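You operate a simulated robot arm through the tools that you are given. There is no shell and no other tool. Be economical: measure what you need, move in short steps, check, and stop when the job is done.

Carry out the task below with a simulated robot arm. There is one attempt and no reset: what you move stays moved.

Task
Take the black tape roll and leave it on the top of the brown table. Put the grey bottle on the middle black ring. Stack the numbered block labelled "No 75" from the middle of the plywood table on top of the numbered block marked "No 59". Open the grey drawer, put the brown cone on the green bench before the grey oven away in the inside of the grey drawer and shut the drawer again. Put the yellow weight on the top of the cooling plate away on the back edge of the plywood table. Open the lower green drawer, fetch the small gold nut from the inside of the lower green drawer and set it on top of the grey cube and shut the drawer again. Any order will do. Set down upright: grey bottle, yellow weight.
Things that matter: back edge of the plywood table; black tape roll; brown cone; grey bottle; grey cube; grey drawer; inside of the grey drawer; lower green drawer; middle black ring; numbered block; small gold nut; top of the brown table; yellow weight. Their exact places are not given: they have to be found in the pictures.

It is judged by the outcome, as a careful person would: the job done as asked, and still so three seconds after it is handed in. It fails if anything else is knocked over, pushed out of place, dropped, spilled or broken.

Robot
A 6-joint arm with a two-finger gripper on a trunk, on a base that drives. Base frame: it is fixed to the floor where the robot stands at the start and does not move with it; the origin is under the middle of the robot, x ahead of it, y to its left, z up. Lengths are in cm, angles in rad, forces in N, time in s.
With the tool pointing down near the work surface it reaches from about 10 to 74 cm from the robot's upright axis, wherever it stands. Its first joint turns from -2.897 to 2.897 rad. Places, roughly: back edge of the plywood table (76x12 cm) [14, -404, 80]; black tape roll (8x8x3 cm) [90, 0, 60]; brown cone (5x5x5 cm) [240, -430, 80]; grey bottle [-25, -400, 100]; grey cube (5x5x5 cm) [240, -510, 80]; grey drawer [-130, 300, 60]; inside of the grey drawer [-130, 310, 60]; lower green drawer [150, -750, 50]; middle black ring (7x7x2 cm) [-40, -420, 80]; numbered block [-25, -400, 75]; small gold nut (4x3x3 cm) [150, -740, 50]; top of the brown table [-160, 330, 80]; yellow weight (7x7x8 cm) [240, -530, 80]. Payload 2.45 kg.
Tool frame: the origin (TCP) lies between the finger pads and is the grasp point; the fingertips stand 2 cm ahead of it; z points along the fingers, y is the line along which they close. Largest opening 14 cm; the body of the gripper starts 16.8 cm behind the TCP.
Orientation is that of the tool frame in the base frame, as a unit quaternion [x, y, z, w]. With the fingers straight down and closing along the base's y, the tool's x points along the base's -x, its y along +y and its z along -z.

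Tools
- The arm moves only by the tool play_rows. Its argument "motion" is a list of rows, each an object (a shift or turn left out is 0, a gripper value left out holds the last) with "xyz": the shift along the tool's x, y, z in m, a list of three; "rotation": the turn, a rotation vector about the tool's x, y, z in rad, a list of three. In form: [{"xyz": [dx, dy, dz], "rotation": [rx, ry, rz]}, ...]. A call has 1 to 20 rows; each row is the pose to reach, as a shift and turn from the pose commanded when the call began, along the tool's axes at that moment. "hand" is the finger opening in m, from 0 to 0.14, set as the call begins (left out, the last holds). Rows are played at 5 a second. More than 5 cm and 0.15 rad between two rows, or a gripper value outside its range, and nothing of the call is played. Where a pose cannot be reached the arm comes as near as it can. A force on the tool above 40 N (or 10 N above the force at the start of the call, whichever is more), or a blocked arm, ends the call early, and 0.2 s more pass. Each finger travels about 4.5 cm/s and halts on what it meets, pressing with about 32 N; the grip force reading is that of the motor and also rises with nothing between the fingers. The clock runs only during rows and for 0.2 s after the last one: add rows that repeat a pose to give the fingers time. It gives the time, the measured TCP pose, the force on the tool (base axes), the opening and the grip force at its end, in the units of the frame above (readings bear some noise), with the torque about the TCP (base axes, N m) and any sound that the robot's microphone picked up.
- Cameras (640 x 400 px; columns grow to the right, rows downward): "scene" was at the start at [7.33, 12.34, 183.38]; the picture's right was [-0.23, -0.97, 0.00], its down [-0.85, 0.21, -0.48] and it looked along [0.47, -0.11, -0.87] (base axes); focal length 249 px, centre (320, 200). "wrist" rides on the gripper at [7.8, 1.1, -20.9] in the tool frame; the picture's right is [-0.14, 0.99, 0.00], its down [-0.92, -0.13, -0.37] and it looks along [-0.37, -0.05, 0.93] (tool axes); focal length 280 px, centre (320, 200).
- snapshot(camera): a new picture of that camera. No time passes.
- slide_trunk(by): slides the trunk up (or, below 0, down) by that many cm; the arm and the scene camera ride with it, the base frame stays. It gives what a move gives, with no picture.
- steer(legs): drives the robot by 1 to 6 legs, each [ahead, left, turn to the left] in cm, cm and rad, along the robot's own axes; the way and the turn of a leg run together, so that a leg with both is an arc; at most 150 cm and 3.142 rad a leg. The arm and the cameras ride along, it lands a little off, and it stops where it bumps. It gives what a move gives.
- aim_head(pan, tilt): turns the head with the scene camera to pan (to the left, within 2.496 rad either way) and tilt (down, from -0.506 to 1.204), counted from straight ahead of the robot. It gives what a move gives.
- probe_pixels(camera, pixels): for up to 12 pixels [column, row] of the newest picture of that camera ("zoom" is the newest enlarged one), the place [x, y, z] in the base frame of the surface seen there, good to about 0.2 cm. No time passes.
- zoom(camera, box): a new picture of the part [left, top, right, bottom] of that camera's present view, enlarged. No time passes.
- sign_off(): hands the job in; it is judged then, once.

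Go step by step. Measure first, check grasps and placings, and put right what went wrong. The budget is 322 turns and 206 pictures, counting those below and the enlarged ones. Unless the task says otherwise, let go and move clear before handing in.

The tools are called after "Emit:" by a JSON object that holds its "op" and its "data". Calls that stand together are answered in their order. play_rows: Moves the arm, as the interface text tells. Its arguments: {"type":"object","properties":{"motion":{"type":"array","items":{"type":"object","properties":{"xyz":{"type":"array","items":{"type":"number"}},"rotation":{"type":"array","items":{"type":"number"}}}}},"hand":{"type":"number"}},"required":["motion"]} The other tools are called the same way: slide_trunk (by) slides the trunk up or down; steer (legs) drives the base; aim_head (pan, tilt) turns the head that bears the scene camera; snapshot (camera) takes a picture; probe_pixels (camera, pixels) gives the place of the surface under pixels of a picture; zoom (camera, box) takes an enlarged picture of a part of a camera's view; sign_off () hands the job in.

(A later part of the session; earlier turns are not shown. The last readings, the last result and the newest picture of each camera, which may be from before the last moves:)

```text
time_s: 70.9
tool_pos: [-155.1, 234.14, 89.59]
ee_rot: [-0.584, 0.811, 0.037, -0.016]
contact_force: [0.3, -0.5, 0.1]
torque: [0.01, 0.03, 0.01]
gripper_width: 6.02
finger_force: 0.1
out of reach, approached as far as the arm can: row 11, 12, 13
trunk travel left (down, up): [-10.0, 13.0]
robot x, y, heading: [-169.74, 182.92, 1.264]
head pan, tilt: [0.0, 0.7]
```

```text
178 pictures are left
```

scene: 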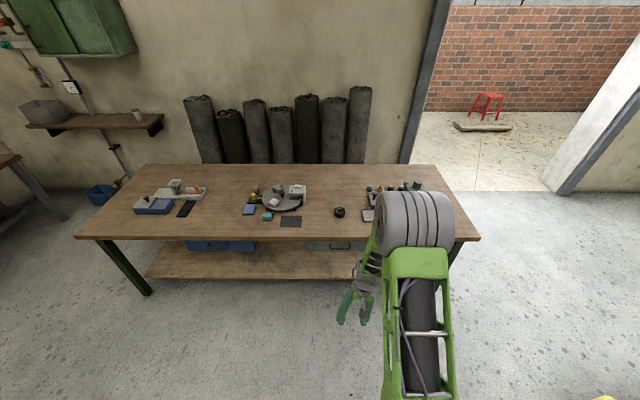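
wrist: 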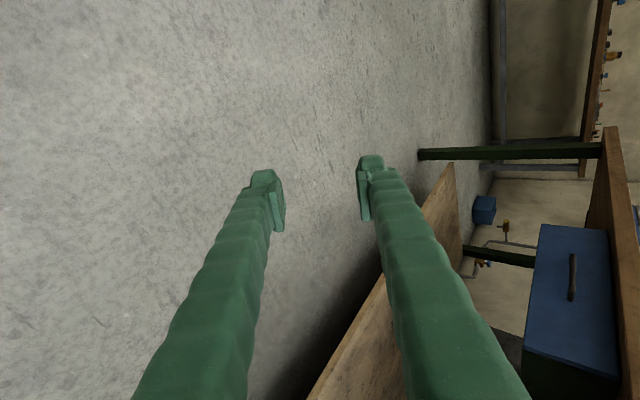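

Recovered to tool-down. Now yaw the tool by +90° so the fingers close along the pull line.

Emit:
{"op": "play_rows", "data": {"hand": 0.03, "motion": [{"xyz": [0, 0, 0.04]}, {"xyz": [0, 0, 0.06], "rotation": [0, 0, 0.143]}, {"xyz": [0, 0, 0.06], "rotation": [0, 0, 0.286]}, {"xyz": [0, 0, 0.06], "rotation": [0, 0, 0.428]}, {"xyz": [0, 0, 0.06], "rotation": [0, 0, 0.571]}, {"xyz": [0, 0, 0.06], "rotation": [0, 0, 0.714]}, {"xyz": [0, 0, 0.06], "rotation": [0, 0, 0.857]}, {"xyz": [0, 0, 0.06], "rotation": [0, 0, 1.0]}, {"xyz": [0, 0, 0.06], "rotation": [0, 0, 1.142]}, {"xyz": [0, 0, 0.06], "rotation": [0, 0, 1.285]}, {"xyz": [0, 0, 0.06], "rotation": [0, 0, 1.428]}, {"xyz": [0, 0, 0.06], "rotation": [0, 0, 1.571]}, {"xyz": [0, 0, 0.06], "rotation": [0, 0, 1.571]}]}}

```text
time_s: 73.7
tool_pos: [-152.48, 232.08, 82.54]
ee_rot: [0.119, 0.992, 0.038, 0.021]
contact_force: [0.2, -1.3, -1.1]
torque: [0.07, 0.0, -0.01]
gripper_width: 3.02
finger_force: 0.0
out of reach, approached as far as the arm can: row 4, 5, 6, 7, 8, 9, 10, 11, 12, 13
trunk travel left (down, up): [-10.0, 13.0]
robot x, y, heading: [-169.91, 182.32, 1.267]
head pan, tilt: [0.0, 0.7]
```

Yaw is essentially done. Extend 27 cm out while tilting 0.7 forward, still away from the table.

Emit:
{"op": "play_rows", "data": {"motion": [{"xyz": [0, 0.034, 0.01], "rotation": [-0.08, 0, 0]}, {"xyz": [0, 0.068, 0.02], "rotation": [-0.16, 0, 0]}, {"xyz": [0, 0.102, 0.03], "rotation": [-0.24, 0, 0]}, {"xyz": [0, 0.136, 0.04], "rotation": [-0.32, 0, 0]}, {"xyz": [0, 0.17, 0.05], "rotation": [-0.4, 0, 0]}, {"xyz": [0, 0.204, 0.06], "rotation": [-0.48, 0, 0]}, {"xyz": [0, 0.238, 0.07], "rotation": [-0.56, 0, 0]}, {"xyz": [0, 0.272, 0.08], "rotation": [-0.64, 0, 0]}, {"xyz": [0, 0.3, 0.09], "rotation": [-0.7, 0, 0]}, {"xyz": [0, 0.3, 0.09], "rotation": [-0.7, 0, 0]}]}}

Emit:
{"op": "snapshot", "data": {"camera": "wrist"}}

```text
time_s: 75.9
tool_pos: [-144.84, 263.71, 75.25]
ee_rot: [0.157, 0.924, 0.348, 0.003]
contact_force: [0.1, -0.8, -0.9]
torque: [0.02, 0.0, -0.02]
gripper_width: 3.01
finger_force: 0.0
out of reach, approached as far as the arm can: row 1, 7, 8, 9, 10
trunk travel left (down, up): [-10.0, 13.0]
robot x, y, heading: [-170.23, 182.77, 1.26]
head pan, tilt: [0.0, 0.7]
```

```text
177 pictures are left
```

wrist: 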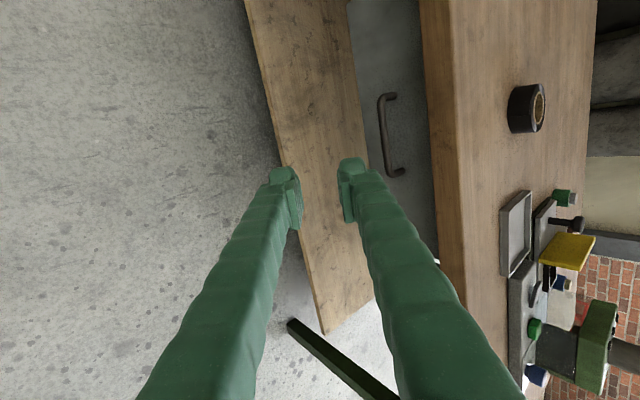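

Tilt 0.71 with fingers along the pull line is achieved, handle visible at (390,135). Pull in a little lower, then drive ahead 22 to the pre-grasp.

Emit:
{"op": "play_rows", "data": {"motion": [{"xyz": [-0.001, -0.033, 0]}, {"xyz": [-0.002, -0.0665, 0.001]}, {"xyz": [-0.002, -0.0665, 0.001]}]}}

```text
time_s: 76.7
tool_pos: [-144.67, 259.39, 71.28]
ee_rot: [0.157, 0.924, 0.349, 0.0]
contact_force: [0.0, -0.1, 0.0]
torque: [-0.01, -0.03, 0.04]
gripper_width: 3.01
finger_force: 0.0
out of reach, approached as far as the arm can: row 1, 2, 3
trunk travel left (down, up): [-10.0, 13.0]
robot x, y, heading: [-170.07, 183.09, 1.257]
head pan, tilt: [0.0, 0.7]
```

Emit:
{"op": "steer", "data": {"legs": [[19, 0, 0]]}}

Emit:
{"op": "snapshot", "data": {"camera": "wrist"}}

```text
time_s: 78.2
tool_pos: [-138.29, 277.68, 71.18]
ee_rot: [0.159, 0.924, 0.349, 0.001]
contact_force: [0.0, 0.4, -0.2]
torque: [-0.03, -0.03, 0.01]
gripper_width: 2.99
finger_force: 0.0
trunk travel left (down, up): [-10.0, 13.0]
robot x, y, heading: [-164.17, 201.08, 1.253]
head pan, tilt: [0.0, 0.7]
```

```text
176 pictures are left
```

wrist: 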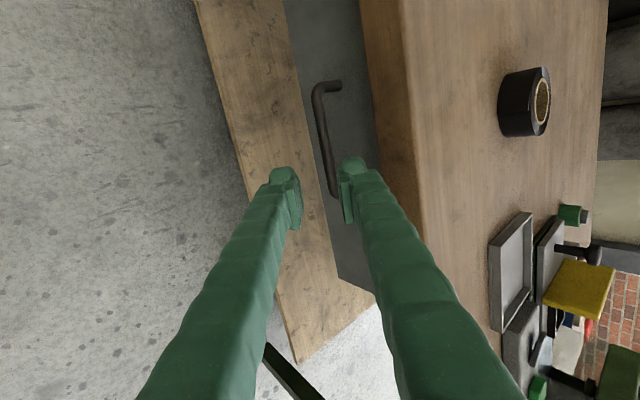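

Emit:
{"op": "zoom", "data": {"camera": "wrist", "box": [260, 70, 420, 170]}}

Emit:
{"op": "probe_pixels", "data": {"camera": "zoom", "pixels": [[225, 85], [245, 180], [265, 280], [285, 360], [320, 150], [420, 130]]}}

```text
4.00 times, centred on (340, 120) of wrist
```

zoom: 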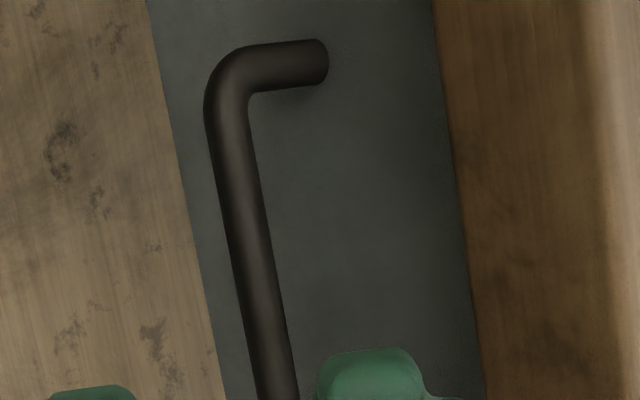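

```text
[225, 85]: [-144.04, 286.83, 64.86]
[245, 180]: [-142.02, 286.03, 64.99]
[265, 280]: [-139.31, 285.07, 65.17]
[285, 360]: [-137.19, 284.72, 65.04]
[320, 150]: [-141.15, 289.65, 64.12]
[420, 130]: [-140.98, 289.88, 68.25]
```

Bar centre confirmed ≈(-138.5,285.1,64.7). Move onto the axis, then slide 9 cm along the tool.

Emit:
{"op": "play_rows", "data": {"motion": [{"xyz": [0.017, 0.0085, 0.0]}, {"xyz": [0.017, 0.0085, 0.03]}, {"xyz": [0.017, 0.0085, 0.06]}, {"xyz": [0.017, 0.0085, 0.06]}]}}

Emit:
{"op": "snapshot", "data": {"camera": "wrist"}}

```text
time_s: 79.2
tool_pos: [-138.83, 282.68, 67.71]
ee_rot: [0.158, 0.924, 0.349, 0.001]
contact_force: [-0.3, -0.2, 0.3]
torque: [0.04, -0.01, -0.02]
gripper_width: 3.0
finger_force: 0.0
trunk travel left (down, up): [-10.0, 13.0]
robot x, y, heading: [-163.95, 201.19, 1.255]
head pan, tilt: [0.0, 0.7]
```

```text
174 pictures are left
```

wrist: 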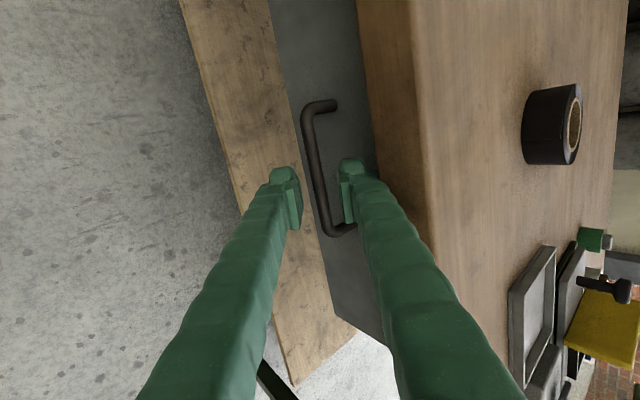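

The bar lies between the fingers. Slide the last 3 cm and close.

Emit:
{"op": "play_rows", "data": {"motion": [{"xyz": [0, 0, 0.015]}, {"xyz": [0, 0, 0.031]}, {"xyz": [0, 0, 0.031]}]}}

Emit:
{"op": "play_rows", "data": {"hand": 0.0, "motion": [{"xyz": [0, 0, 0]}, {"xyz": [0, 0, 0]}, {"xyz": [0, 0, 0]}, {"xyz": [0, 0, 0]}]}}

Emit:
{"op": "snapshot", "data": {"camera": "wrist"}}

```text
time_s: 80.0
tool_pos: [-138.54, 284.61, 65.15]
ee_rot: [0.158, 0.923, 0.349, 0.0]
contact_force: [0.3, 0.2, -0.6]
torque: [-0.04, -0.01, -0.02]
gripper_width: 3.01
finger_force: 0.1
trunk travel left (down, up): [-10.0, 13.0]
robot x, y, heading: [-163.85, 200.99, 1.257]
head pan, tilt: [0.0, 0.7]
```

```text
time_s: 81.0
tool_pos: [-138.66, 284.62, 65.22]
ee_rot: [0.159, 0.924, 0.349, 0.002]
contact_force: [1.1, -0.1, -0.4]
torque: [-0.21, -0.54, 0.75]
gripper_width: 1.21
finger_force: 38.7
trunk travel left (down, up): [-10.0, 13.0]
robot x, y, heading: [-164.29, 201.16, 1.254]
head pan, tilt: [0.0, 0.7]
```

```text
173 pictures are left
```

wrist: 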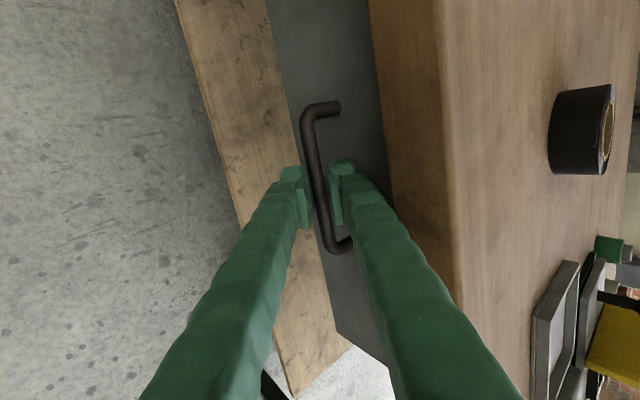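

Bar gripped at 1.2 cm. Pull by driving straight back.

Emit:
{"op": "steer", "data": {"legs": [[-24, 0, 0]]}}

Emit:
{"op": "snapshot", "data": {"camera": "wrist"}}

```text
time_s: 82.8
tool_pos: [-145.96, 262.22, 65.16]
ee_rot: [0.158, 0.924, 0.349, 0.0]
contact_force: [2.0, -2.5, 0.4]
torque: [-0.22, -0.59, 0.7]
gripper_width: 1.22
finger_force: 39.0
trunk travel left (down, up): [-10.0, 13.0]
robot x, y, heading: [-171.39, 178.86, 1.251]
head pan, tilt: [0.0, 0.7]
```

```text
172 pictures are left
```

wrist: 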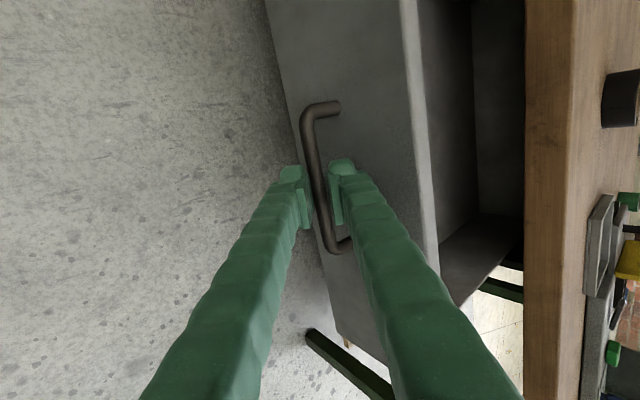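

Drawer open about 24 cm. Release and withdraw along the tool axis.

Emit:
{"op": "play_rows", "data": {"hand": 0.03, "motion": [{"xyz": [0, 0, 0]}, {"xyz": [0, 0, 0]}, {"xyz": [0, 0, 0]}, {"xyz": [0, 0, -0.03]}, {"xyz": [0, 0, -0.06]}, {"xyz": [0, 0, -0.09]}, {"xyz": [0, 0, -0.09]}]}}

Emit:
{"op": "snapshot", "data": {"camera": "wrist"}}

Emit:
{"op": "snapshot", "data": {"camera": "scene"}}

```text
time_s: 84.4
tool_pos: [-146.76, 256.56, 71.82]
ee_rot: [0.157, 0.924, 0.35, -0.004]
contact_force: [-0.2, 0.3, -0.8]
torque: [-0.03, -0.02, -0.02]
gripper_width: 3.0
finger_force: 0.1
trunk travel left (down, up): [-10.0, 13.0]
robot x, y, heading: [-171.48, 178.89, 1.254]
head pan, tilt: [0.0, 0.7]
```

```text
171 pictures are left
```

wrist: 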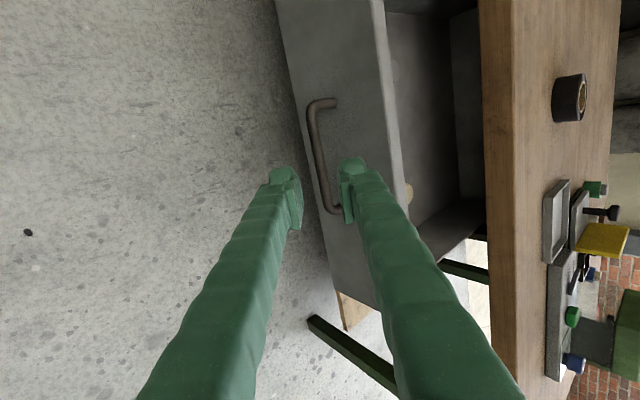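

```text
170 pictures are left
```

scene: 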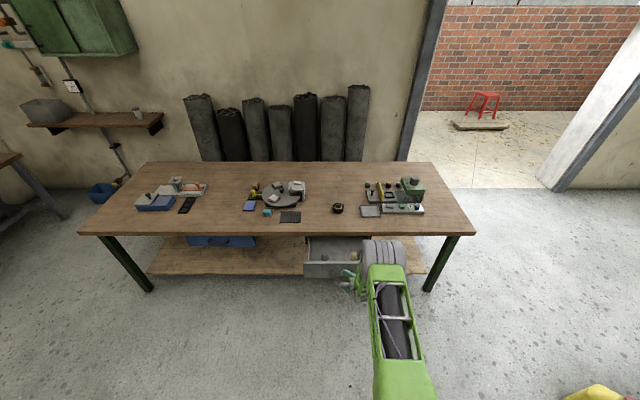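

The drawer is open and holds a couple of small items. Zoom to record its interior for later.

Emit:
{"op": "zoom", "data": {"camera": "scene", "box": [290, 225, 390, 295]}}

Emit:
{"op": "probe_pixels", "data": {"camera": "zoom", "pixels": [[120, 180], [260, 210], [205, 185], [395, 190], [110, 100], [280, 120], [420, 120], [300, 260], [90, 245], [110, 60]]}}

```text
5.71 times, centred on (340, 260) of scene
```

zoom: 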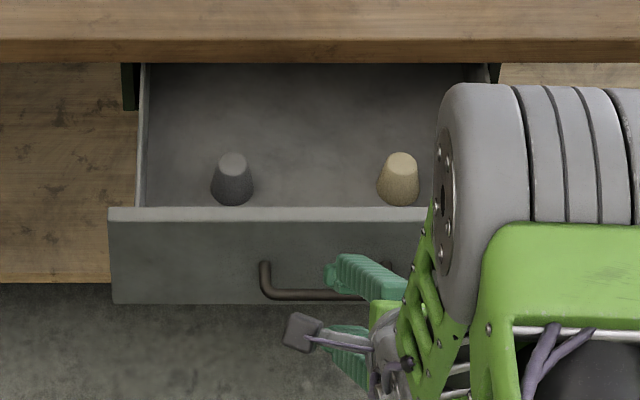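

```text
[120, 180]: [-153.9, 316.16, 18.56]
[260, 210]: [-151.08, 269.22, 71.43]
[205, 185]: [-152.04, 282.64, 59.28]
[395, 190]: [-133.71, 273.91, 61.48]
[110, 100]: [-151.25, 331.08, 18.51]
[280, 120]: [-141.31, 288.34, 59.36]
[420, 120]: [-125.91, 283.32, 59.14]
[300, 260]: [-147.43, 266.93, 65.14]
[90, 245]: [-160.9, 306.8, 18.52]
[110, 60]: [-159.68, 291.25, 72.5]
```

Drawer floor z≈59.2, front wall at n≈210, two cones inside leaving the middle free. Now retract the arm to a tool-down carrying pose.

Emit:
{"op": "play_rows", "data": {"motion": [{"xyz": [0.002, -0.018, -0.037], "rotation": [0.089, 0, 0]}, {"xyz": [0.003, -0.036, -0.073], "rotation": [0.178, 0, 0]}, {"xyz": [0.005, -0.054, -0.11], "rotation": [0.266, 0, 0]}, {"xyz": [0.007, -0.072, -0.146], "rotation": [0.355, 0, 0]}, {"xyz": [0.008, -0.09, -0.183], "rotation": [0.444, 0, 0]}, {"xyz": [0.01, -0.108, -0.219], "rotation": [0.533, 0, 0]}, {"xyz": [0.012, -0.126, -0.256], "rotation": [0.621, 0, 0]}, {"xyz": [0.0135, -0.145, -0.292], "rotation": [0.71, 0, 0]}, {"xyz": [0.0135, -0.145, -0.292], "rotation": [0.71, 0, 0]}]}}

Emit:
{"op": "aim_head", "data": {"pan": -2.4, "tilt": 0.4}}

Emit:
{"op": "snapshot", "data": {"camera": "scene"}}

```text
time_s: 86.4
tool_pos: [-155.96, 227.97, 85.21]
ee_rot: [0.149, 0.987, 0.006, -0.054]
contact_force: [-0.5, 0.3, -0.2]
torque: [-0.03, -0.01, 0.03]
gripper_width: 3.0
finger_force: 0.1
trunk travel left (down, up): [-10.0, 13.0]
robot x, y, heading: [-171.34, 178.84, 1.254]
head pan, tilt: [0.0, 0.7]
```

```text
time_s: 88.6
tool_pos: [-155.88, 227.92, 85.26]
ee_rot: [0.15, 0.987, 0.006, -0.054]
contact_force: [-0.5, 0.0, 0.5]
torque: [0.0, -0.01, -0.02]
gripper_width: 3.03
finger_force: 0.1
trunk travel left (down, up): [-10.0, 13.0]
robot x, y, heading: [-171.06, 178.95, 1.255]
head pan, tilt: [-2.4, 0.4]
```

```text
168 pictures are left
```

scene: 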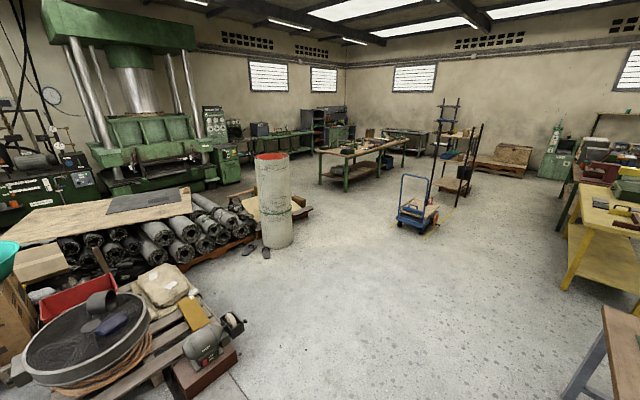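

Clear overview: red tube near (-3,-55), trolley near (-176,-180), plywood table beyond. Turn round and drive south to about (-95,-200).

Emit:
{"op": "steer", "data": {"legs": [[0, 0, -2.826], [130, 40, 0], [130, 40, 0], [115, 0, 0]]}}

Emit:
{"op": "aim_head", "data": {"pan": 0.4, "tilt": 0.5}}

Emit:
{"op": "snapshot", "data": {"camera": "scene"}}

```text
time_s: 114.3
tool_pos: [-103.03, -256.79, 85.1]
ee_rot: [0.998, -0.012, 0.055, -0.001]
contact_force: [-1.0, 0.3, -0.3]
torque: [-0.01, -0.01, -0.02]
gripper_width: 3.01
finger_force: 0.0
trunk travel left (down, up): [-10.0, 13.0]
robot x, y, heading: [-101.29, -205.25, -1.611]
head pan, tilt: [-2.4, 0.4]
```

```text
time_s: 116.8
tool_pos: [-102.86, -256.83, 85.21]
ee_rot: [0.998, -0.012, 0.055, -0.001]
contact_force: [1.1, -0.5, -0.4]
torque: [0.03, 0.03, 0.02]
gripper_width: 3.01
finger_force: 0.1
trunk travel left (down, up): [-10.0, 13.0]
robot x, y, heading: [-101.25, -204.99, -1.616]
head pan, tilt: [0.4, 0.499]
```

```text
167 pictures are left
```

scene: 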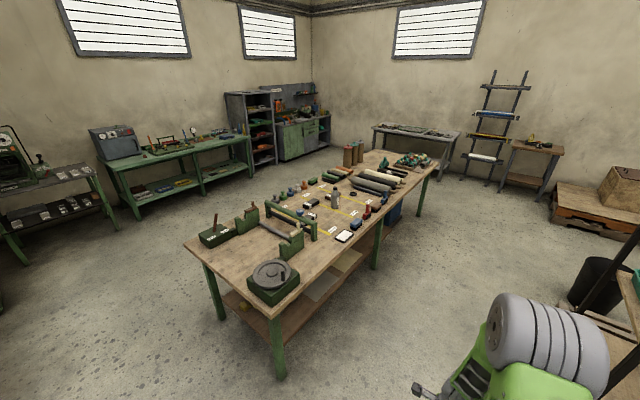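

Plywood table with yellow-lined area in view. Zoom and measure.

Emit:
{"op": "zoom", "data": {"camera": "scene", "box": [180, 130, 440, 300]}}

Emit:
{"op": "probe_pixels", "data": {"camera": "zoom", "pixels": [[15, 280], [235, 460], [600, 130], [440, 60], [380, 165], [330, 175], [300, 140], [395, 260], [440, 245], [480, 190], [345, 245], [310, 120]]}}

```text
2.35 times, centred on (310, 215) of scene
```

zoom: 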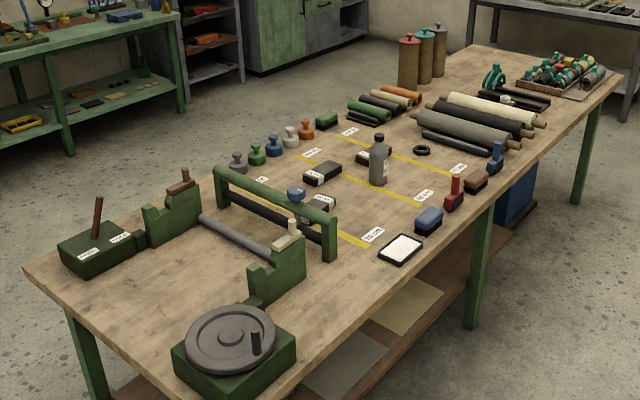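

```text
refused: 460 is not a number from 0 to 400
```

Emit:
{"op": "probe_pixels", "data": {"camera": "zoom", "pixels": [[30, 275], [230, 390], [600, 105], [470, 45], [378, 165], [322, 172], [318, 205], [422, 150], [400, 250], [427, 215], [370, 155], [260, 170]]}}

Emit:
{"op": "zoom", "data": {"camera": "scene", "box": [280, 170, 380, 240]}}

```text
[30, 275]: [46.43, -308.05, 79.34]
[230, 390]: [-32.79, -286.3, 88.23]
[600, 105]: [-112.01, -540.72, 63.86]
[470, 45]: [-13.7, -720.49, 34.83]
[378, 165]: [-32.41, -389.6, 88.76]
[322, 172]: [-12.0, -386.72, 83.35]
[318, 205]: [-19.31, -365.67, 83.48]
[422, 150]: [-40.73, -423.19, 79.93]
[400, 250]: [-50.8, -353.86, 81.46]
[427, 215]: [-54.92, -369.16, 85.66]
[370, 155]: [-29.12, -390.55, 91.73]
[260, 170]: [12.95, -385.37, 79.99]
```

```text
5.71 times, centred on (330, 205) of scene
```

zoom: 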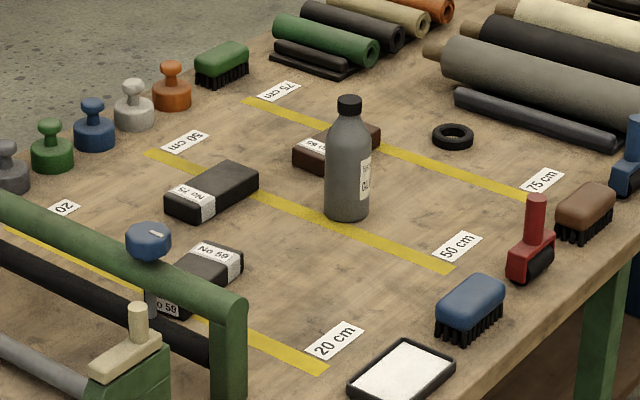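

Labels read: "No 75" block, "No 59" block, bottle on the 50 cm line, black ring near the 75 cm line. Measuring all.

Emit:
{"op": "probe_pixels", "data": {"camera": "zoom", "pixels": [[150, 152], [450, 270], [248, 98], [325, 368], [216, 180], [225, 163], [257, 180], [170, 188], [205, 262], [240, 262], [195, 295], [212, 245]]}}

Emit:
{"op": "probe_pixels", "data": {"camera": "zoom", "pixels": [[348, 100], [348, 180], [350, 215], [453, 130], [453, 150], [335, 150], [95, 140], [170, 105], [222, 75], [50, 165], [130, 125], [300, 70]]}}

```text
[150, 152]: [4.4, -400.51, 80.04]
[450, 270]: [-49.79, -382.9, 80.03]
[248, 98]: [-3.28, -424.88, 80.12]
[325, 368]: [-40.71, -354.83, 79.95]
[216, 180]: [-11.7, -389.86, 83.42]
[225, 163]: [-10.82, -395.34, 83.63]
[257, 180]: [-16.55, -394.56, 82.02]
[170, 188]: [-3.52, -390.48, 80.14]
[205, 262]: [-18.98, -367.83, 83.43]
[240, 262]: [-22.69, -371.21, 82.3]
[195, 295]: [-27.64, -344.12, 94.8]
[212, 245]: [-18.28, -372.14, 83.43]
```

```text
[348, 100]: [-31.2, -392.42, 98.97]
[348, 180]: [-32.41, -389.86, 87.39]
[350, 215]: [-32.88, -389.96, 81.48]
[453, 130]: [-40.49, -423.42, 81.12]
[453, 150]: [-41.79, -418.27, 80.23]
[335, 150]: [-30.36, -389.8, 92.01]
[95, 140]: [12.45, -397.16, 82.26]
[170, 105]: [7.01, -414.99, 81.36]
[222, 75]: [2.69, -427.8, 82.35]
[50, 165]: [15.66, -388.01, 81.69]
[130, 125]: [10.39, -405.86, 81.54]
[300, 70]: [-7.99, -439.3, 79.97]
```

Table axes found: width w=(-0.951,0.309), length l=(-0.309,-0.951). Bottle (w-90.5,l382), ring (w-91,l413) are reachable from the near right side. Raise trunk, yaw the hand back and drive to the right side, staying 40 cm off first.

Emit:
{"op": "slide_trunk", "data": {"by": 13}}

Emit:
{"op": "play_rows", "data": {"motion": [{"xyz": [0, 0, 0.0], "rotation": [0, 0, -0.14]}, {"xyz": [0, 0, 0], "rotation": [0, 0, -0.28]}, {"xyz": [0, 0, 0], "rotation": [0, 0, -0.42]}, {"xyz": [0, 0, 0], "rotation": [0, 0, -0.56]}, {"xyz": [0, 0, 0], "rotation": [0, 0, -0.7]}, {"xyz": [0, 0, 0], "rotation": [0, 0, -0.84]}, {"xyz": [0, 0, 0], "rotation": [0, 0, -0.98]}, {"xyz": [0, 0, 0], "rotation": [0, 0, -1.12]}, {"xyz": [0, 0, 0], "rotation": [0, 0, -1.26]}, {"xyz": [0, 0, 0], "rotation": [0, 0, -1.4]}, {"xyz": [0, 0, 0], "rotation": [0, 0, -1.53]}, {"xyz": [0, 0, 0], "rotation": [0, 0, -1.53]}]}}

Emit:
{"op": "steer", "data": {"legs": [[95, -10, 0], [0, 0, 1.302], [0, -75, 0]]}}

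Emit:
{"op": "aim_head", "data": {"pan": 0.1, "tilt": 0.75}}

Emit:
{"op": "snapshot", "data": {"camera": "scene"}}

```text
time_s: 118.3
tool_pos: [-102.92, -256.74, 98.25]
ee_rot: [0.998, -0.012, 0.055, -0.001]
contact_force: [-0.6, -0.3, 0.2]
torque: [0.0, 0.02, -0.02]
gripper_width: 2.98
finger_force: 0.0
trunk travel left (down, up): [-23.0, 0.0]
robot x, y, heading: [-101.0, -205.21, -1.614]
head pan, tilt: [0.4, 0.499]
```

```text
time_s: 120.9
tool_pos: [-102.92, -256.82, 98.28]
ee_rot: [0.729, 0.683, 0.04, 0.038]
contact_force: [0.3, 0.9, -0.3]
torque: [0.01, 0.01, 0.04]
gripper_width: 2.96
finger_force: 0.0
trunk travel left (down, up): [-23.0, 0.0]
robot x, y, heading: [-101.74, -205.41, -1.616]
head pan, tilt: [0.4, 0.499]
```

```text
time_s: 135.8
tool_pos: [-88.58, -389.2, 98.25]
ee_rot: [0.16, 0.986, 0.055, 0.005]
contact_force: [-0.2, 0.1, 0.1]
torque: [0.02, -0.04, -0.01]
gripper_width: 3.0
finger_force: 0.1
trunk travel left (down, up): [-23.0, 0.0]
robot x, y, heading: [-138.23, -374.49, -0.294]
head pan, tilt: [0.4, 0.499]
```

```text
time_s: 136.6
tool_pos: [-88.44, -389.17, 98.21]
ee_rot: [0.16, 0.986, 0.055, 0.006]
contact_force: [-0.5, -0.1, -0.2]
torque: [-0.02, 0.0, 0.0]
gripper_width: 3.01
finger_force: 0.1
trunk travel left (down, up): [-23.0, 0.0]
robot x, y, heading: [-137.7, -374.11, -0.295]
head pan, tilt: [0.099, 0.75]
```

```text
164 pictures are left
```

scene: 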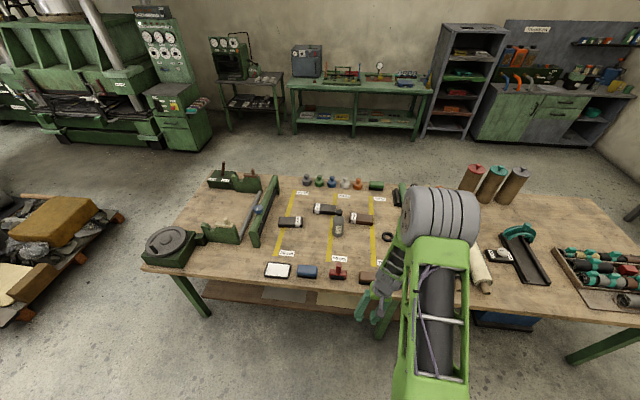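

Good viewpoint. Zoom on the objects and probe the front edge.

Emit:
{"op": "zoom", "data": {"camera": "scene", "box": [240, 165, 420, 295]}}

Emit:
{"op": "probe_pixels", "data": {"camera": "zoom", "pixels": [[150, 390], [250, 395], [520, 255], [535, 255], [505, 255], [350, 170], [350, 250], [170, 195], [300, 155], [160, 45], [420, 70], [520, 60]]}}

```text
3.08 times, centred on (330, 230) of scene
```

zoom: 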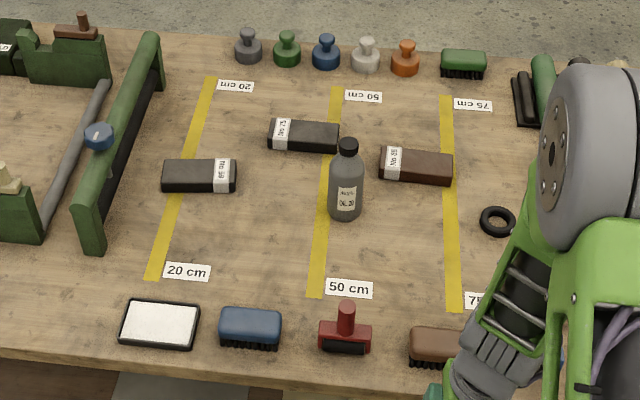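

```text
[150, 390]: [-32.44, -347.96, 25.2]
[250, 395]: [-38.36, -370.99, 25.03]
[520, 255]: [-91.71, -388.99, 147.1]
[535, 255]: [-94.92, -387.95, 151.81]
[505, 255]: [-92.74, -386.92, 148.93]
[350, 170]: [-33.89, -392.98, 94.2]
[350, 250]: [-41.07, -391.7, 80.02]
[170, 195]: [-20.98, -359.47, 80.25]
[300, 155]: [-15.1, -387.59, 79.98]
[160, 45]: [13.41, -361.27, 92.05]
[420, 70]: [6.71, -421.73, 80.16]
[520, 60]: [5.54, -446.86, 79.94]
```

Emit:
{"op": "probe_pixels", "data": {"camera": "zoom", "pixels": [[480, 225], [512, 225], [497, 208], [497, 236], [250, 372], [250, 380], [280, 128], [335, 130], [305, 121], [335, 120], [200, 165], [232, 165]]}}

Emit:
{"op": "probe_pixels", "data": {"camera": "zoom", "pixels": [[200, 50], [200, 30], [180, 60], [225, 50], [248, 60], [287, 62], [300, 24], [165, 190], [235, 190], [200, 182], [348, 145], [345, 215]]}}

```text
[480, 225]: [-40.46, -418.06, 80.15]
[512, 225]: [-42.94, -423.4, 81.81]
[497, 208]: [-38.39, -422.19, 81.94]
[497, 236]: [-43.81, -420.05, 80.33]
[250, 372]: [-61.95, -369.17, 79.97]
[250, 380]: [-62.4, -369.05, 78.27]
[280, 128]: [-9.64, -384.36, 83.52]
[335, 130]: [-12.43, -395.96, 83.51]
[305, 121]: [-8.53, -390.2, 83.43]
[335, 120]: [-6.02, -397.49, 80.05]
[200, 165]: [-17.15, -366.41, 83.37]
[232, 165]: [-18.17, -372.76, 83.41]
```

```text
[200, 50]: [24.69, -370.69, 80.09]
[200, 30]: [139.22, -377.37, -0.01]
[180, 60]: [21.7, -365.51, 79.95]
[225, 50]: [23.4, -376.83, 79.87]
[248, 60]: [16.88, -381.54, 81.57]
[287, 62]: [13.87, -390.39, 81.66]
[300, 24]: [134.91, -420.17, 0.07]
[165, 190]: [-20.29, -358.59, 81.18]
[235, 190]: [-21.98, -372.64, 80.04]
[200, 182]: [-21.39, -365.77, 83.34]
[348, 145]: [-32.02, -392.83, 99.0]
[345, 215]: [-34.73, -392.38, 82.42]
```

Front edge is at w≈-55; ring centre ≈(-41.2,-421.0) top 81.9; bottle centre ≈(-31.6,-393.1), about 6.3 cm wide, top ~100. Drive ahead 39.

Emit:
{"op": "steer", "data": {"legs": [[39, 0, -0.019]]}}

Emit:
{"op": "snapshot", "data": {"camera": "wrist"}}

Emit:
{"op": "snapshot", "data": {"camera": "scene"}}

```text
time_s: 139.1
tool_pos: [-50.9, -402.34, 98.21]
ee_rot: [0.172, 0.984, 0.055, 0.005]
contact_force: [0.3, 0.3, -0.4]
torque: [0.01, 0.01, -0.04]
gripper_width: 3.01
finger_force: 0.0
trunk travel left (down, up): [-23.0, 0.0]
robot x, y, heading: [-100.45, -386.33, -0.321]
head pan, tilt: [0.099, 0.75]
```

```text
162 pictures are left
```

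wrist: 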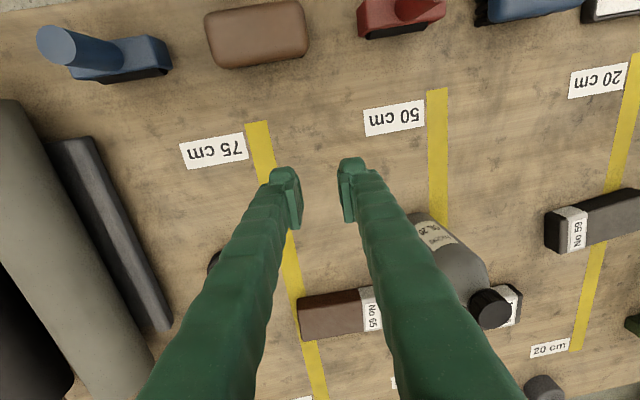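

```text
161 pictures are left
```

scene: 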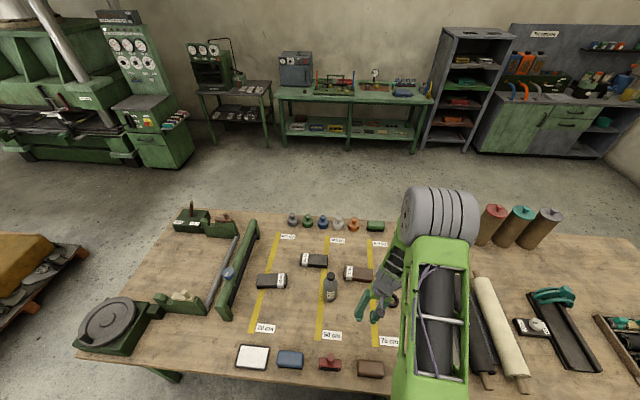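

Bottle at 69 cm and ring at 68.6 cm are in reach. Open to 10 cm, straighten the tool, come to a pre-pose in front of the bottle at z≈91.

Emit:
{"op": "play_rows", "data": {"hand": 0.1, "motion": [{"xyz": [-0.003, 0.035, 0.0], "rotation": [0.03, 0, 0]}, {"xyz": [-0.006, 0.07, 0.02], "rotation": [0.06, 0, 0]}, {"xyz": [-0.009, 0.105, 0.055], "rotation": [0.09, -0.005, 0]}, {"xyz": [-0.011, 0.1385, 0.088], "rotation": [0.11, -0.009, 0]}, {"xyz": [-0.011, 0.1385, 0.088], "rotation": [0.11, -0.009, 0]}]}}

Emit:
{"op": "snapshot", "data": {"camera": "wrist"}}

```text
time_s: 140.3
tool_pos: [-44.77, -389.01, 90.66]
ee_rot: [0.17, 0.985, 0.001, 0.001]
contact_force: [0.0, -0.3, 0.6]
torque: [0.01, -0.01, 0.03]
gripper_width: 10.01
finger_force: 0.1
trunk travel left (down, up): [-23.0, 0.0]
robot x, y, heading: [-100.33, -386.72, -0.321]
head pan, tilt: [0.099, 0.75]
```

```text
160 pictures are left
```

wrist: 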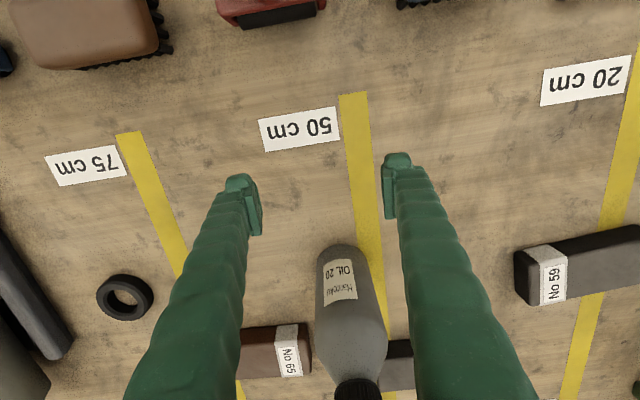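

Emit:
{"op": "probe_pixels", "data": {"camera": "wrist", "pixels": [[345, 248], [318, 285], [378, 285], [350, 330], [98, 298], [153, 298], [125, 275], [125, 320], [355, 385]]}}

```text
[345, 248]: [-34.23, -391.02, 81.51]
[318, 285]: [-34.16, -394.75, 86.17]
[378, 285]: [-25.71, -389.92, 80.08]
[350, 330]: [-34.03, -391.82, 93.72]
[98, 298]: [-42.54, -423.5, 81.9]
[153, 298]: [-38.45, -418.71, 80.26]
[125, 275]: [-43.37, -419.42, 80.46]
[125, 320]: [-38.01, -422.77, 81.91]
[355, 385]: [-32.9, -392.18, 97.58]
```

Bottle centre ≈(-31.3,-392.4). Move in 13.9 cm and close.

Emit:
{"op": "play_rows", "data": {"motion": [{"xyz": [-0.045, 0.008, 0.005]}, {"xyz": [-0.09, 0.011, 0.01]}, {"xyz": [-0.139, 0.011, 0.01]}, {"xyz": [-0.139, 0.011, 0.01]}]}}

Emit:
{"op": "play_rows", "data": {"hand": 0.04, "motion": [{"xyz": [0, 0, 0]}, {"xyz": [0, 0, 0]}, {"xyz": [0, 0, 0]}, {"xyz": [0, 0, 0]}, {"xyz": [0, 0, 0]}]}}

Emit:
{"op": "snapshot", "data": {"camera": "wrist"}}

```text
time_s: 141.3
tool_pos: [-31.46, -392.11, 89.96]
ee_rot: [0.171, 0.985, -0.001, 0.001]
contact_force: [0.4, -0.1, -0.3]
torque: [-0.04, -0.02, -0.02]
gripper_width: 9.97
finger_force: 0.1
trunk travel left (down, up): [-23.0, 0.0]
robot x, y, heading: [-100.33, -386.28, -0.322]
head pan, tilt: [0.099, 0.75]
```

```text
time_s: 142.5
tool_pos: [-31.52, -392.31, 89.85]
ee_rot: [0.171, 0.985, 0.0, 0.001]
contact_force: [-1.3, -4.4, 6.5]
torque: [-0.06, -0.02, 0.01]
gripper_width: 7.2
finger_force: 32.1
trunk travel left (down, up): [-23.0, 0.0]
robot x, y, heading: [-100.11, -386.73, -0.317]
head pan, tilt: [0.099, 0.75]
```

```text
159 pictures are left
```

wrist: 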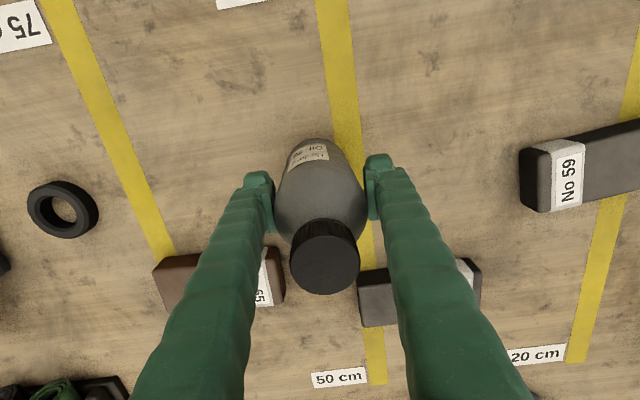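

Bottle gripped (7.2 cm). Lift 7 cm, then carry to over the ring at (-40.7,-421.1).

Emit:
{"op": "play_rows", "data": {"motion": [{"xyz": [0, 0, -0.035]}, {"xyz": [0, 0, -0.07]}, {"xyz": [-0.001, -0.045, -0.07]}, {"xyz": [-0.001, -0.09, -0.07]}, {"xyz": [-0.002, -0.135, -0.07]}, {"xyz": [-0.003, -0.18, -0.07]}, {"xyz": [-0.004, -0.225, -0.07]}, {"xyz": [-0.0045, -0.27, -0.07]}, {"xyz": [-0.0045, -0.302, -0.07]}, {"xyz": [-0.0045, -0.302, -0.07]}]}}

Emit:
{"op": "snapshot", "data": {"camera": "wrist"}}

Emit:
{"op": "snapshot", "data": {"camera": "scene"}}

```text
time_s: 144.7
tool_pos: [-41.56, -420.85, 97.28]
ee_rot: [0.171, 0.985, -0.001, 0.0]
contact_force: [-0.3, 0.8, -4.6]
torque: [0.0, -0.02, 0.02]
gripper_width: 7.22
finger_force: 31.6
trunk travel left (down, up): [-23.0, 0.0]
robot x, y, heading: [-100.08, -386.44, -0.321]
head pan, tilt: [0.099, 0.75]
```

```text
158 pictures are left
```

wrist: 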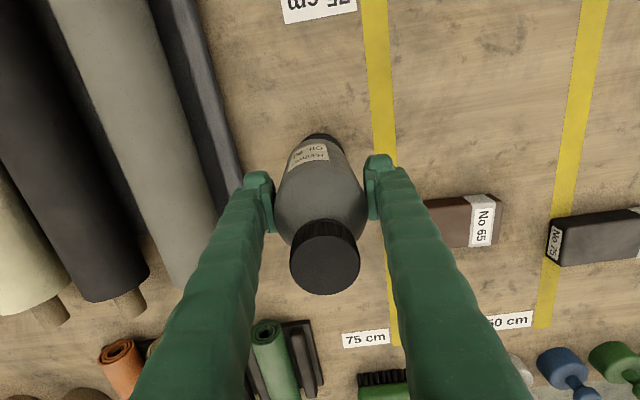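

```text
157 pictures are left
```

scene: 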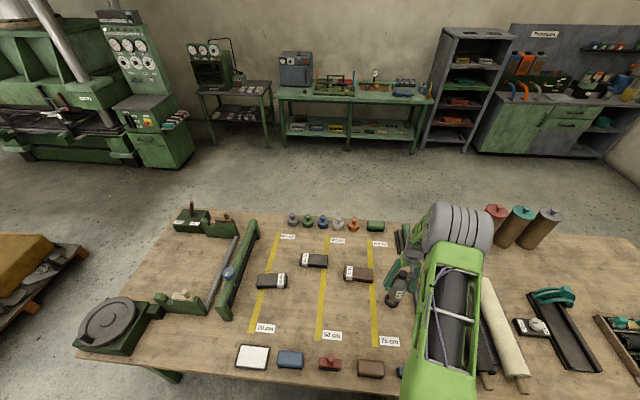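

Emit:
{"op": "zoom", "data": {"camera": "wrist", "box": [220, 100, 420, 225]}}

Emit:
{"op": "probe_pixels", "data": {"camera": "zoom", "pixels": [[322, 112], [300, 120], [350, 125], [325, 150], [325, 200], [35, 200], [60, 260], [0, 250]]}}

Emit:
{"op": "zoom", "data": {"camera": "scene", "box": [360, 245, 440, 325]}}

```text
3.20 times, centred on (320, 162) of wrist
```

zoom: 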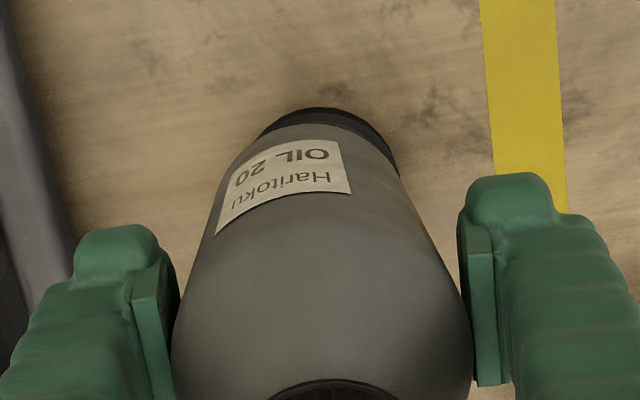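

```text
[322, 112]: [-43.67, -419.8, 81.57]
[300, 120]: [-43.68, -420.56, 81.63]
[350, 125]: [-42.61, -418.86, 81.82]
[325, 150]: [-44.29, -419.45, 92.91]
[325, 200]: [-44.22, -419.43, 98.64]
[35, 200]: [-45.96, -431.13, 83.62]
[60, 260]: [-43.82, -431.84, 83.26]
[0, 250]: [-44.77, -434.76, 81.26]
```

```text
5.00 times, centred on (400, 285) of scene
```

zoom: 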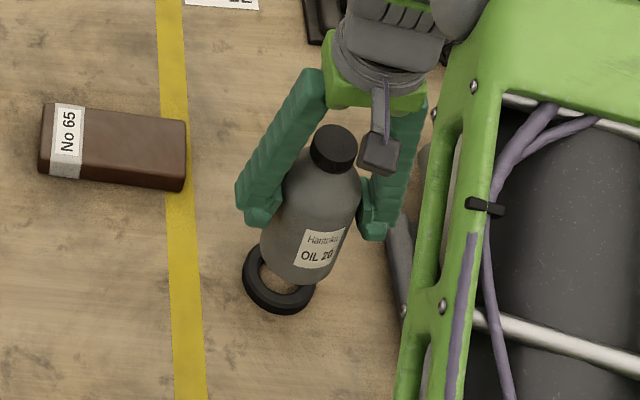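

Bottle centre ≈(-40.85,-420.65), ring ≈(-40.6,-421.05). Correct by a few mm and lower.

Emit:
{"op": "play_rows", "data": {"motion": [{"xyz": [-0.0035, -0.003, 0.0]}, {"xyz": [-0.0035, -0.003, 0.03]}, {"xyz": [-0.0035, -0.003, 0.05]}, {"xyz": [-0.0035, -0.003, 0.05]}]}}

Emit:
{"op": "zoom", "data": {"camera": "scene", "box": [360, 245, 440, 325]}}

```text
time_s: 145.7
tool_pos: [-41.31, -421.32, 92.07]
ee_rot: [0.171, 0.985, -0.001, 0.001]
contact_force: [-0.7, -0.6, -4.9]
torque: [0.01, 0.01, 0.02]
gripper_width: 7.19
finger_force: 32.2
trunk travel left (down, up): [-23.0, 0.0]
robot x, y, heading: [-100.31, -386.32, -0.322]
head pan, tilt: [0.099, 0.75]
```

```text
5.00 times, centred on (400, 285) of scene
```

zoom: 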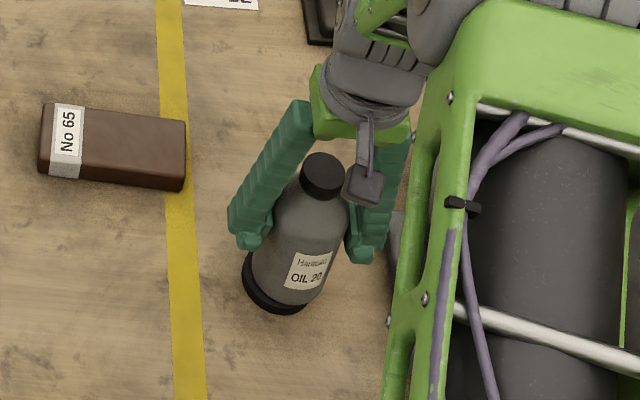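

Emit:
{"op": "zoom", "data": {"camera": "wrist", "box": [220, 100, 420, 225]}}

Emit:
{"op": "probe_pixels", "data": {"camera": "zoom", "pixels": [[322, 114], [290, 120], [350, 122], [325, 150], [325, 200], [260, 200], [390, 200]]}}

```text
3.20 times, centred on (320, 162) of wrist
```

zoom: 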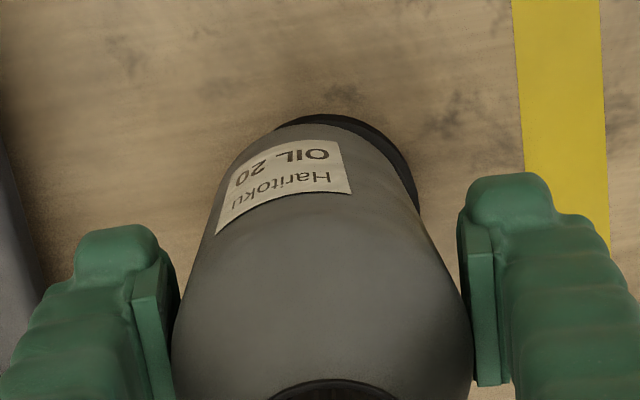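

```text
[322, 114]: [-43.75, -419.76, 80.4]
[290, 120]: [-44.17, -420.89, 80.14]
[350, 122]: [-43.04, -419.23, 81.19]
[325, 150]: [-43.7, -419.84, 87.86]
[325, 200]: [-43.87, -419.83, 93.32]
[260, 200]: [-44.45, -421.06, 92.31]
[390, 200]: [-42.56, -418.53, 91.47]
```

The ring sticks out toward +Y by ~0.6 cm. Shift, then set down.

Emit:
{"op": "play_rows", "data": {"motion": [{"xyz": [0, 0.006, -0.002]}, {"xyz": [0, 0.006, -0.002]}]}}

Emit:
{"op": "zoom", "data": {"camera": "wrist", "box": [220, 100, 420, 225]}}

Emit:
{"op": "zoom", "data": {"camera": "scene", "box": [360, 245, 440, 325]}}

```text
time_s: 146.3
tool_pos: [-40.9, -420.91, 92.24]
ee_rot: [0.171, 0.985, 0.0, 0.001]
contact_force: [1.0, 0.8, -4.0]
torque: [0.0, 0.04, 0.01]
gripper_width: 7.2
finger_force: 32.0
trunk travel left (down, up): [-23.0, 0.0]
robot x, y, heading: [-100.07, -386.94, -0.32]
head pan, tilt: [0.099, 0.75]
```

```text
3.20 times, centred on (320, 162) of wrist
```

zoom: 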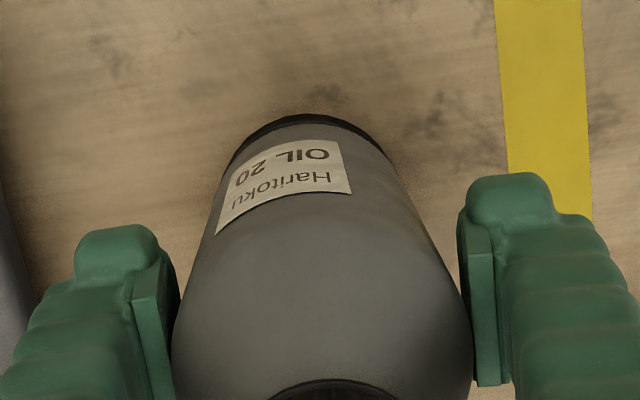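

```text
5.00 times, centred on (400, 285) of scene
```

zoom: 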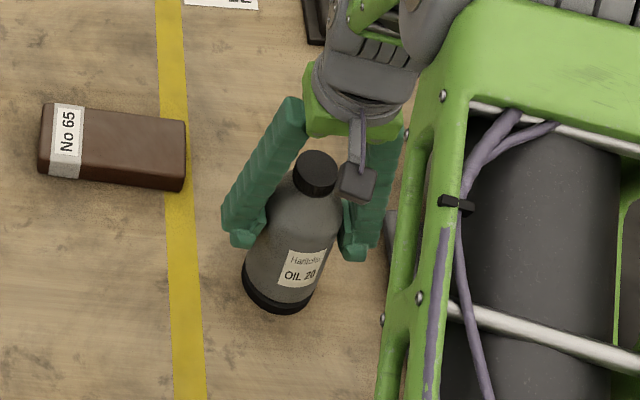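

Well centred now. Lower the last few mm and check for contact.

Emit:
{"op": "play_rows", "data": {"motion": [{"xyz": [0, 0, 0.003]}, {"xyz": [0, 0, 0.005]}, {"xyz": [0, 0, 0.005]}]}}

```text
time_s: 147.1
tool_pos: [-40.96, -420.77, 91.67]
ee_rot: [0.171, 0.985, -0.001, 0.001]
contact_force: [0.7, -0.1, -0.5]
torque: [0.11, -0.02, 0.03]
gripper_width: 7.19
finger_force: 32.4
trunk travel left (down, up): [-23.0, 0.0]
robot x, y, heading: [-100.19, -386.67, -0.314]
head pan, tilt: [0.099, 0.75]
```

Weight is off the hand (Fz went from -4.5 to -0.5): the bottle rests on the ring. Release and back straight out.

Emit:
{"op": "play_rows", "data": {"hand": 0.1, "motion": [{"xyz": [0, 0, 0.001]}, {"xyz": [0, 0, 0]}, {"xyz": [0, 0, 0]}, {"xyz": [0, 0, 0]}, {"xyz": [0.04, 0, 0]}, {"xyz": [0.08, 0, 0]}, {"xyz": [0.12, 0, 0]}, {"xyz": [0.13, 0, -0.03]}, {"xyz": [0.13, 0, -0.03]}]}}

Emit:
{"op": "snapshot", "data": {"camera": "wrist"}}

Emit:
{"op": "zoom", "data": {"camera": "scene", "box": [240, 205, 440, 330]}}

```text
time_s: 149.1
tool_pos: [-53.23, -416.35, 94.47]
ee_rot: [0.171, 0.985, 0.001, 0.001]
contact_force: [-0.3, 0.7, -0.5]
torque: [0.0, 0.0, -0.01]
gripper_width: 10.01
finger_force: 0.1
trunk travel left (down, up): [-23.0, 0.0]
robot x, y, heading: [-100.26, -386.69, -0.323]
head pan, tilt: [0.099, 0.75]
```

```text
150 pictures are left
```

wrist: 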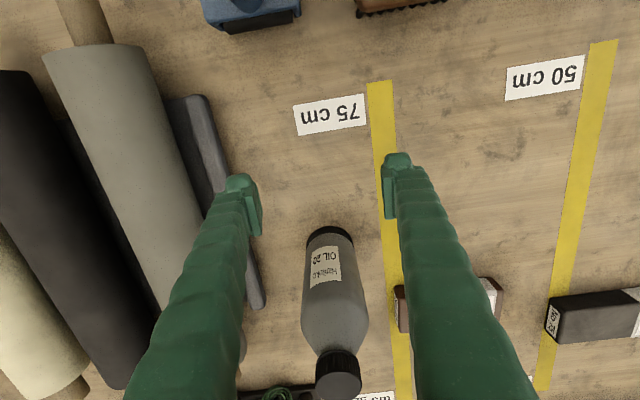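

```text
3.20 times, centred on (340, 268) of scene
```

zoom: 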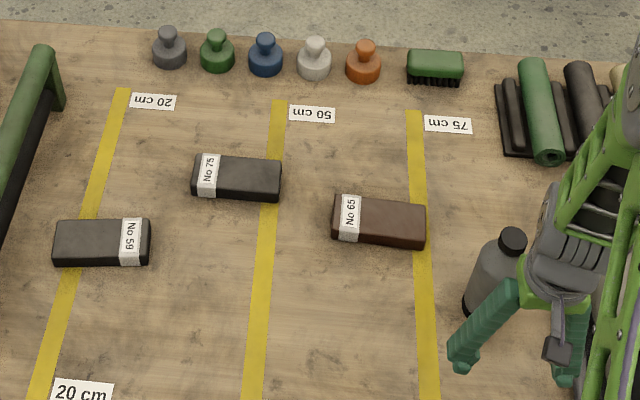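

Bottle stands on the ring. Now measure both blocks.

Emit:
{"op": "probe_pixels", "data": {"camera": "zoom", "pixels": [[200, 157], [278, 161], [277, 187], [196, 181], [60, 222], [147, 222], [146, 244], [57, 247], [238, 172], [102, 233]]}}

```text
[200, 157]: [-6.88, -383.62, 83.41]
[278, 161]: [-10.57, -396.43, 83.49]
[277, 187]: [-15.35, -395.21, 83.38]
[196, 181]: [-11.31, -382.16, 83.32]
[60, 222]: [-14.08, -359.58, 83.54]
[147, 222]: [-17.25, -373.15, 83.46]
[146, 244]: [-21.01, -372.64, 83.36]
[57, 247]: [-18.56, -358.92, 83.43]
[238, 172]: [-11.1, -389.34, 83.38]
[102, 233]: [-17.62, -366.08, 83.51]
```

Block 75 centre ≈(-11.0,-389.4), block 59 ≈(-17.7,-366.1), both 13.5×~5 cm, long axes along l. They must be gripped across the short side, so I yaw the hand +90° (well clear of the bottle) and test the vertical reach.

Emit:
{"op": "play_rows", "data": {"motion": [{"xyz": [0, 0.045, 0]}, {"xyz": [0, 0.09, 0]}, {"xyz": [0, 0.135, 0]}, {"xyz": [0, 0.18, 0]}, {"xyz": [0, 0.225, 0]}, {"xyz": [0, 0.27, 0]}, {"xyz": [0, 0.3, 0]}, {"xyz": [0, 0.3, 0], "rotation": [0, 0, 0.14]}, {"xyz": [0, 0.3, 0], "rotation": [0, 0, 0.28]}, {"xyz": [0, 0.3, 0], "rotation": [0, 0, 0.42]}, {"xyz": [0, 0.3, 0], "rotation": [0, 0, 0.56]}, {"xyz": [0, 0.3, 0], "rotation": [0, 0, 0.7]}, {"xyz": [0, 0.3, 0], "rotation": [0, 0, 0.84]}, {"xyz": [0, 0.3, 0], "rotation": [0, 0, 0.98]}, {"xyz": [0, 0.3, 0], "rotation": [0, 0, 1.12]}, {"xyz": [0, 0.3, 0], "rotation": [0, 0, 1.26]}, {"xyz": [0, 0.3, 0], "rotation": [0, 0, 1.4]}, {"xyz": [0, 0.3, 0], "rotation": [0, 0, 1.54]}, {"xyz": [0, 0.3, 0], "rotation": [0, 0, 1.54]}]}}

```text
time_s: 153.1
tool_pos: [-42.97, -388.18, 94.64]
ee_rot: [0.809, 0.588, 0.0, 0.001]
contact_force: [-0.7, -0.4, -0.5]
torque: [0.02, 0.04, 0.01]
gripper_width: 10.0
finger_force: 0.0
trunk travel left (down, up): [-23.0, 0.0]
robot x, y, heading: [-100.59, -386.49, -0.316]
head pan, tilt: [0.099, 0.75]
```

Yaw fully reached. Extend forward 20 cm as a reach test at this safe height.

Emit:
{"op": "play_rows", "data": {"motion": [{"xyz": [0, 0.04, 0]}, {"xyz": [0, 0.08, 0]}, {"xyz": [0, 0.12, 0]}, {"xyz": [0, 0.16, 0]}, {"xyz": [0, 0.2, 0]}, {"xyz": [0, 0.2, 0]}]}}

```text
time_s: 154.5
tool_pos: [-24.07, -394.2, 94.81]
ee_rot: [0.808, 0.589, 0.0, 0.001]
contact_force: [-0.6, 0.2, 0.5]
torque: [-0.02, -0.03, 0.02]
gripper_width: 9.98
finger_force: 0.1
trunk travel left (down, up): [-23.0, 0.0]
robot x, y, heading: [-99.8, -386.72, -0.322]
head pan, tilt: [0.099, 0.75]
```

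77 cm is fine with a vertical tool. Try going right over block 75.

Emit:
{"op": "play_rows", "data": {"motion": [{"xyz": [0.025, 0.03, 0]}, {"xyz": [0.05, 0.06, 0]}, {"xyz": [0.07, 0.09, 0]}, {"xyz": [0.087, 0.109, 0]}, {"xyz": [0.087, 0.109, 0]}]}}

```text
time_s: 155.7
tool_pos: [-14.46, -389.73, 95.63]
ee_rot: [0.808, 0.589, 0.0, 0.001]
contact_force: [0.1, -0.2, 0.2]
torque: [0.02, -0.03, -0.01]
gripper_width: 9.98
finger_force: 0.0
out of reach, approached as far as the arm can: row 3, 4, 5
trunk travel left (down, up): [-23.0, 0.0]
robot x, y, heading: [-100.24, -386.67, -0.321]
head pan, tilt: [0.099, 0.75]
```

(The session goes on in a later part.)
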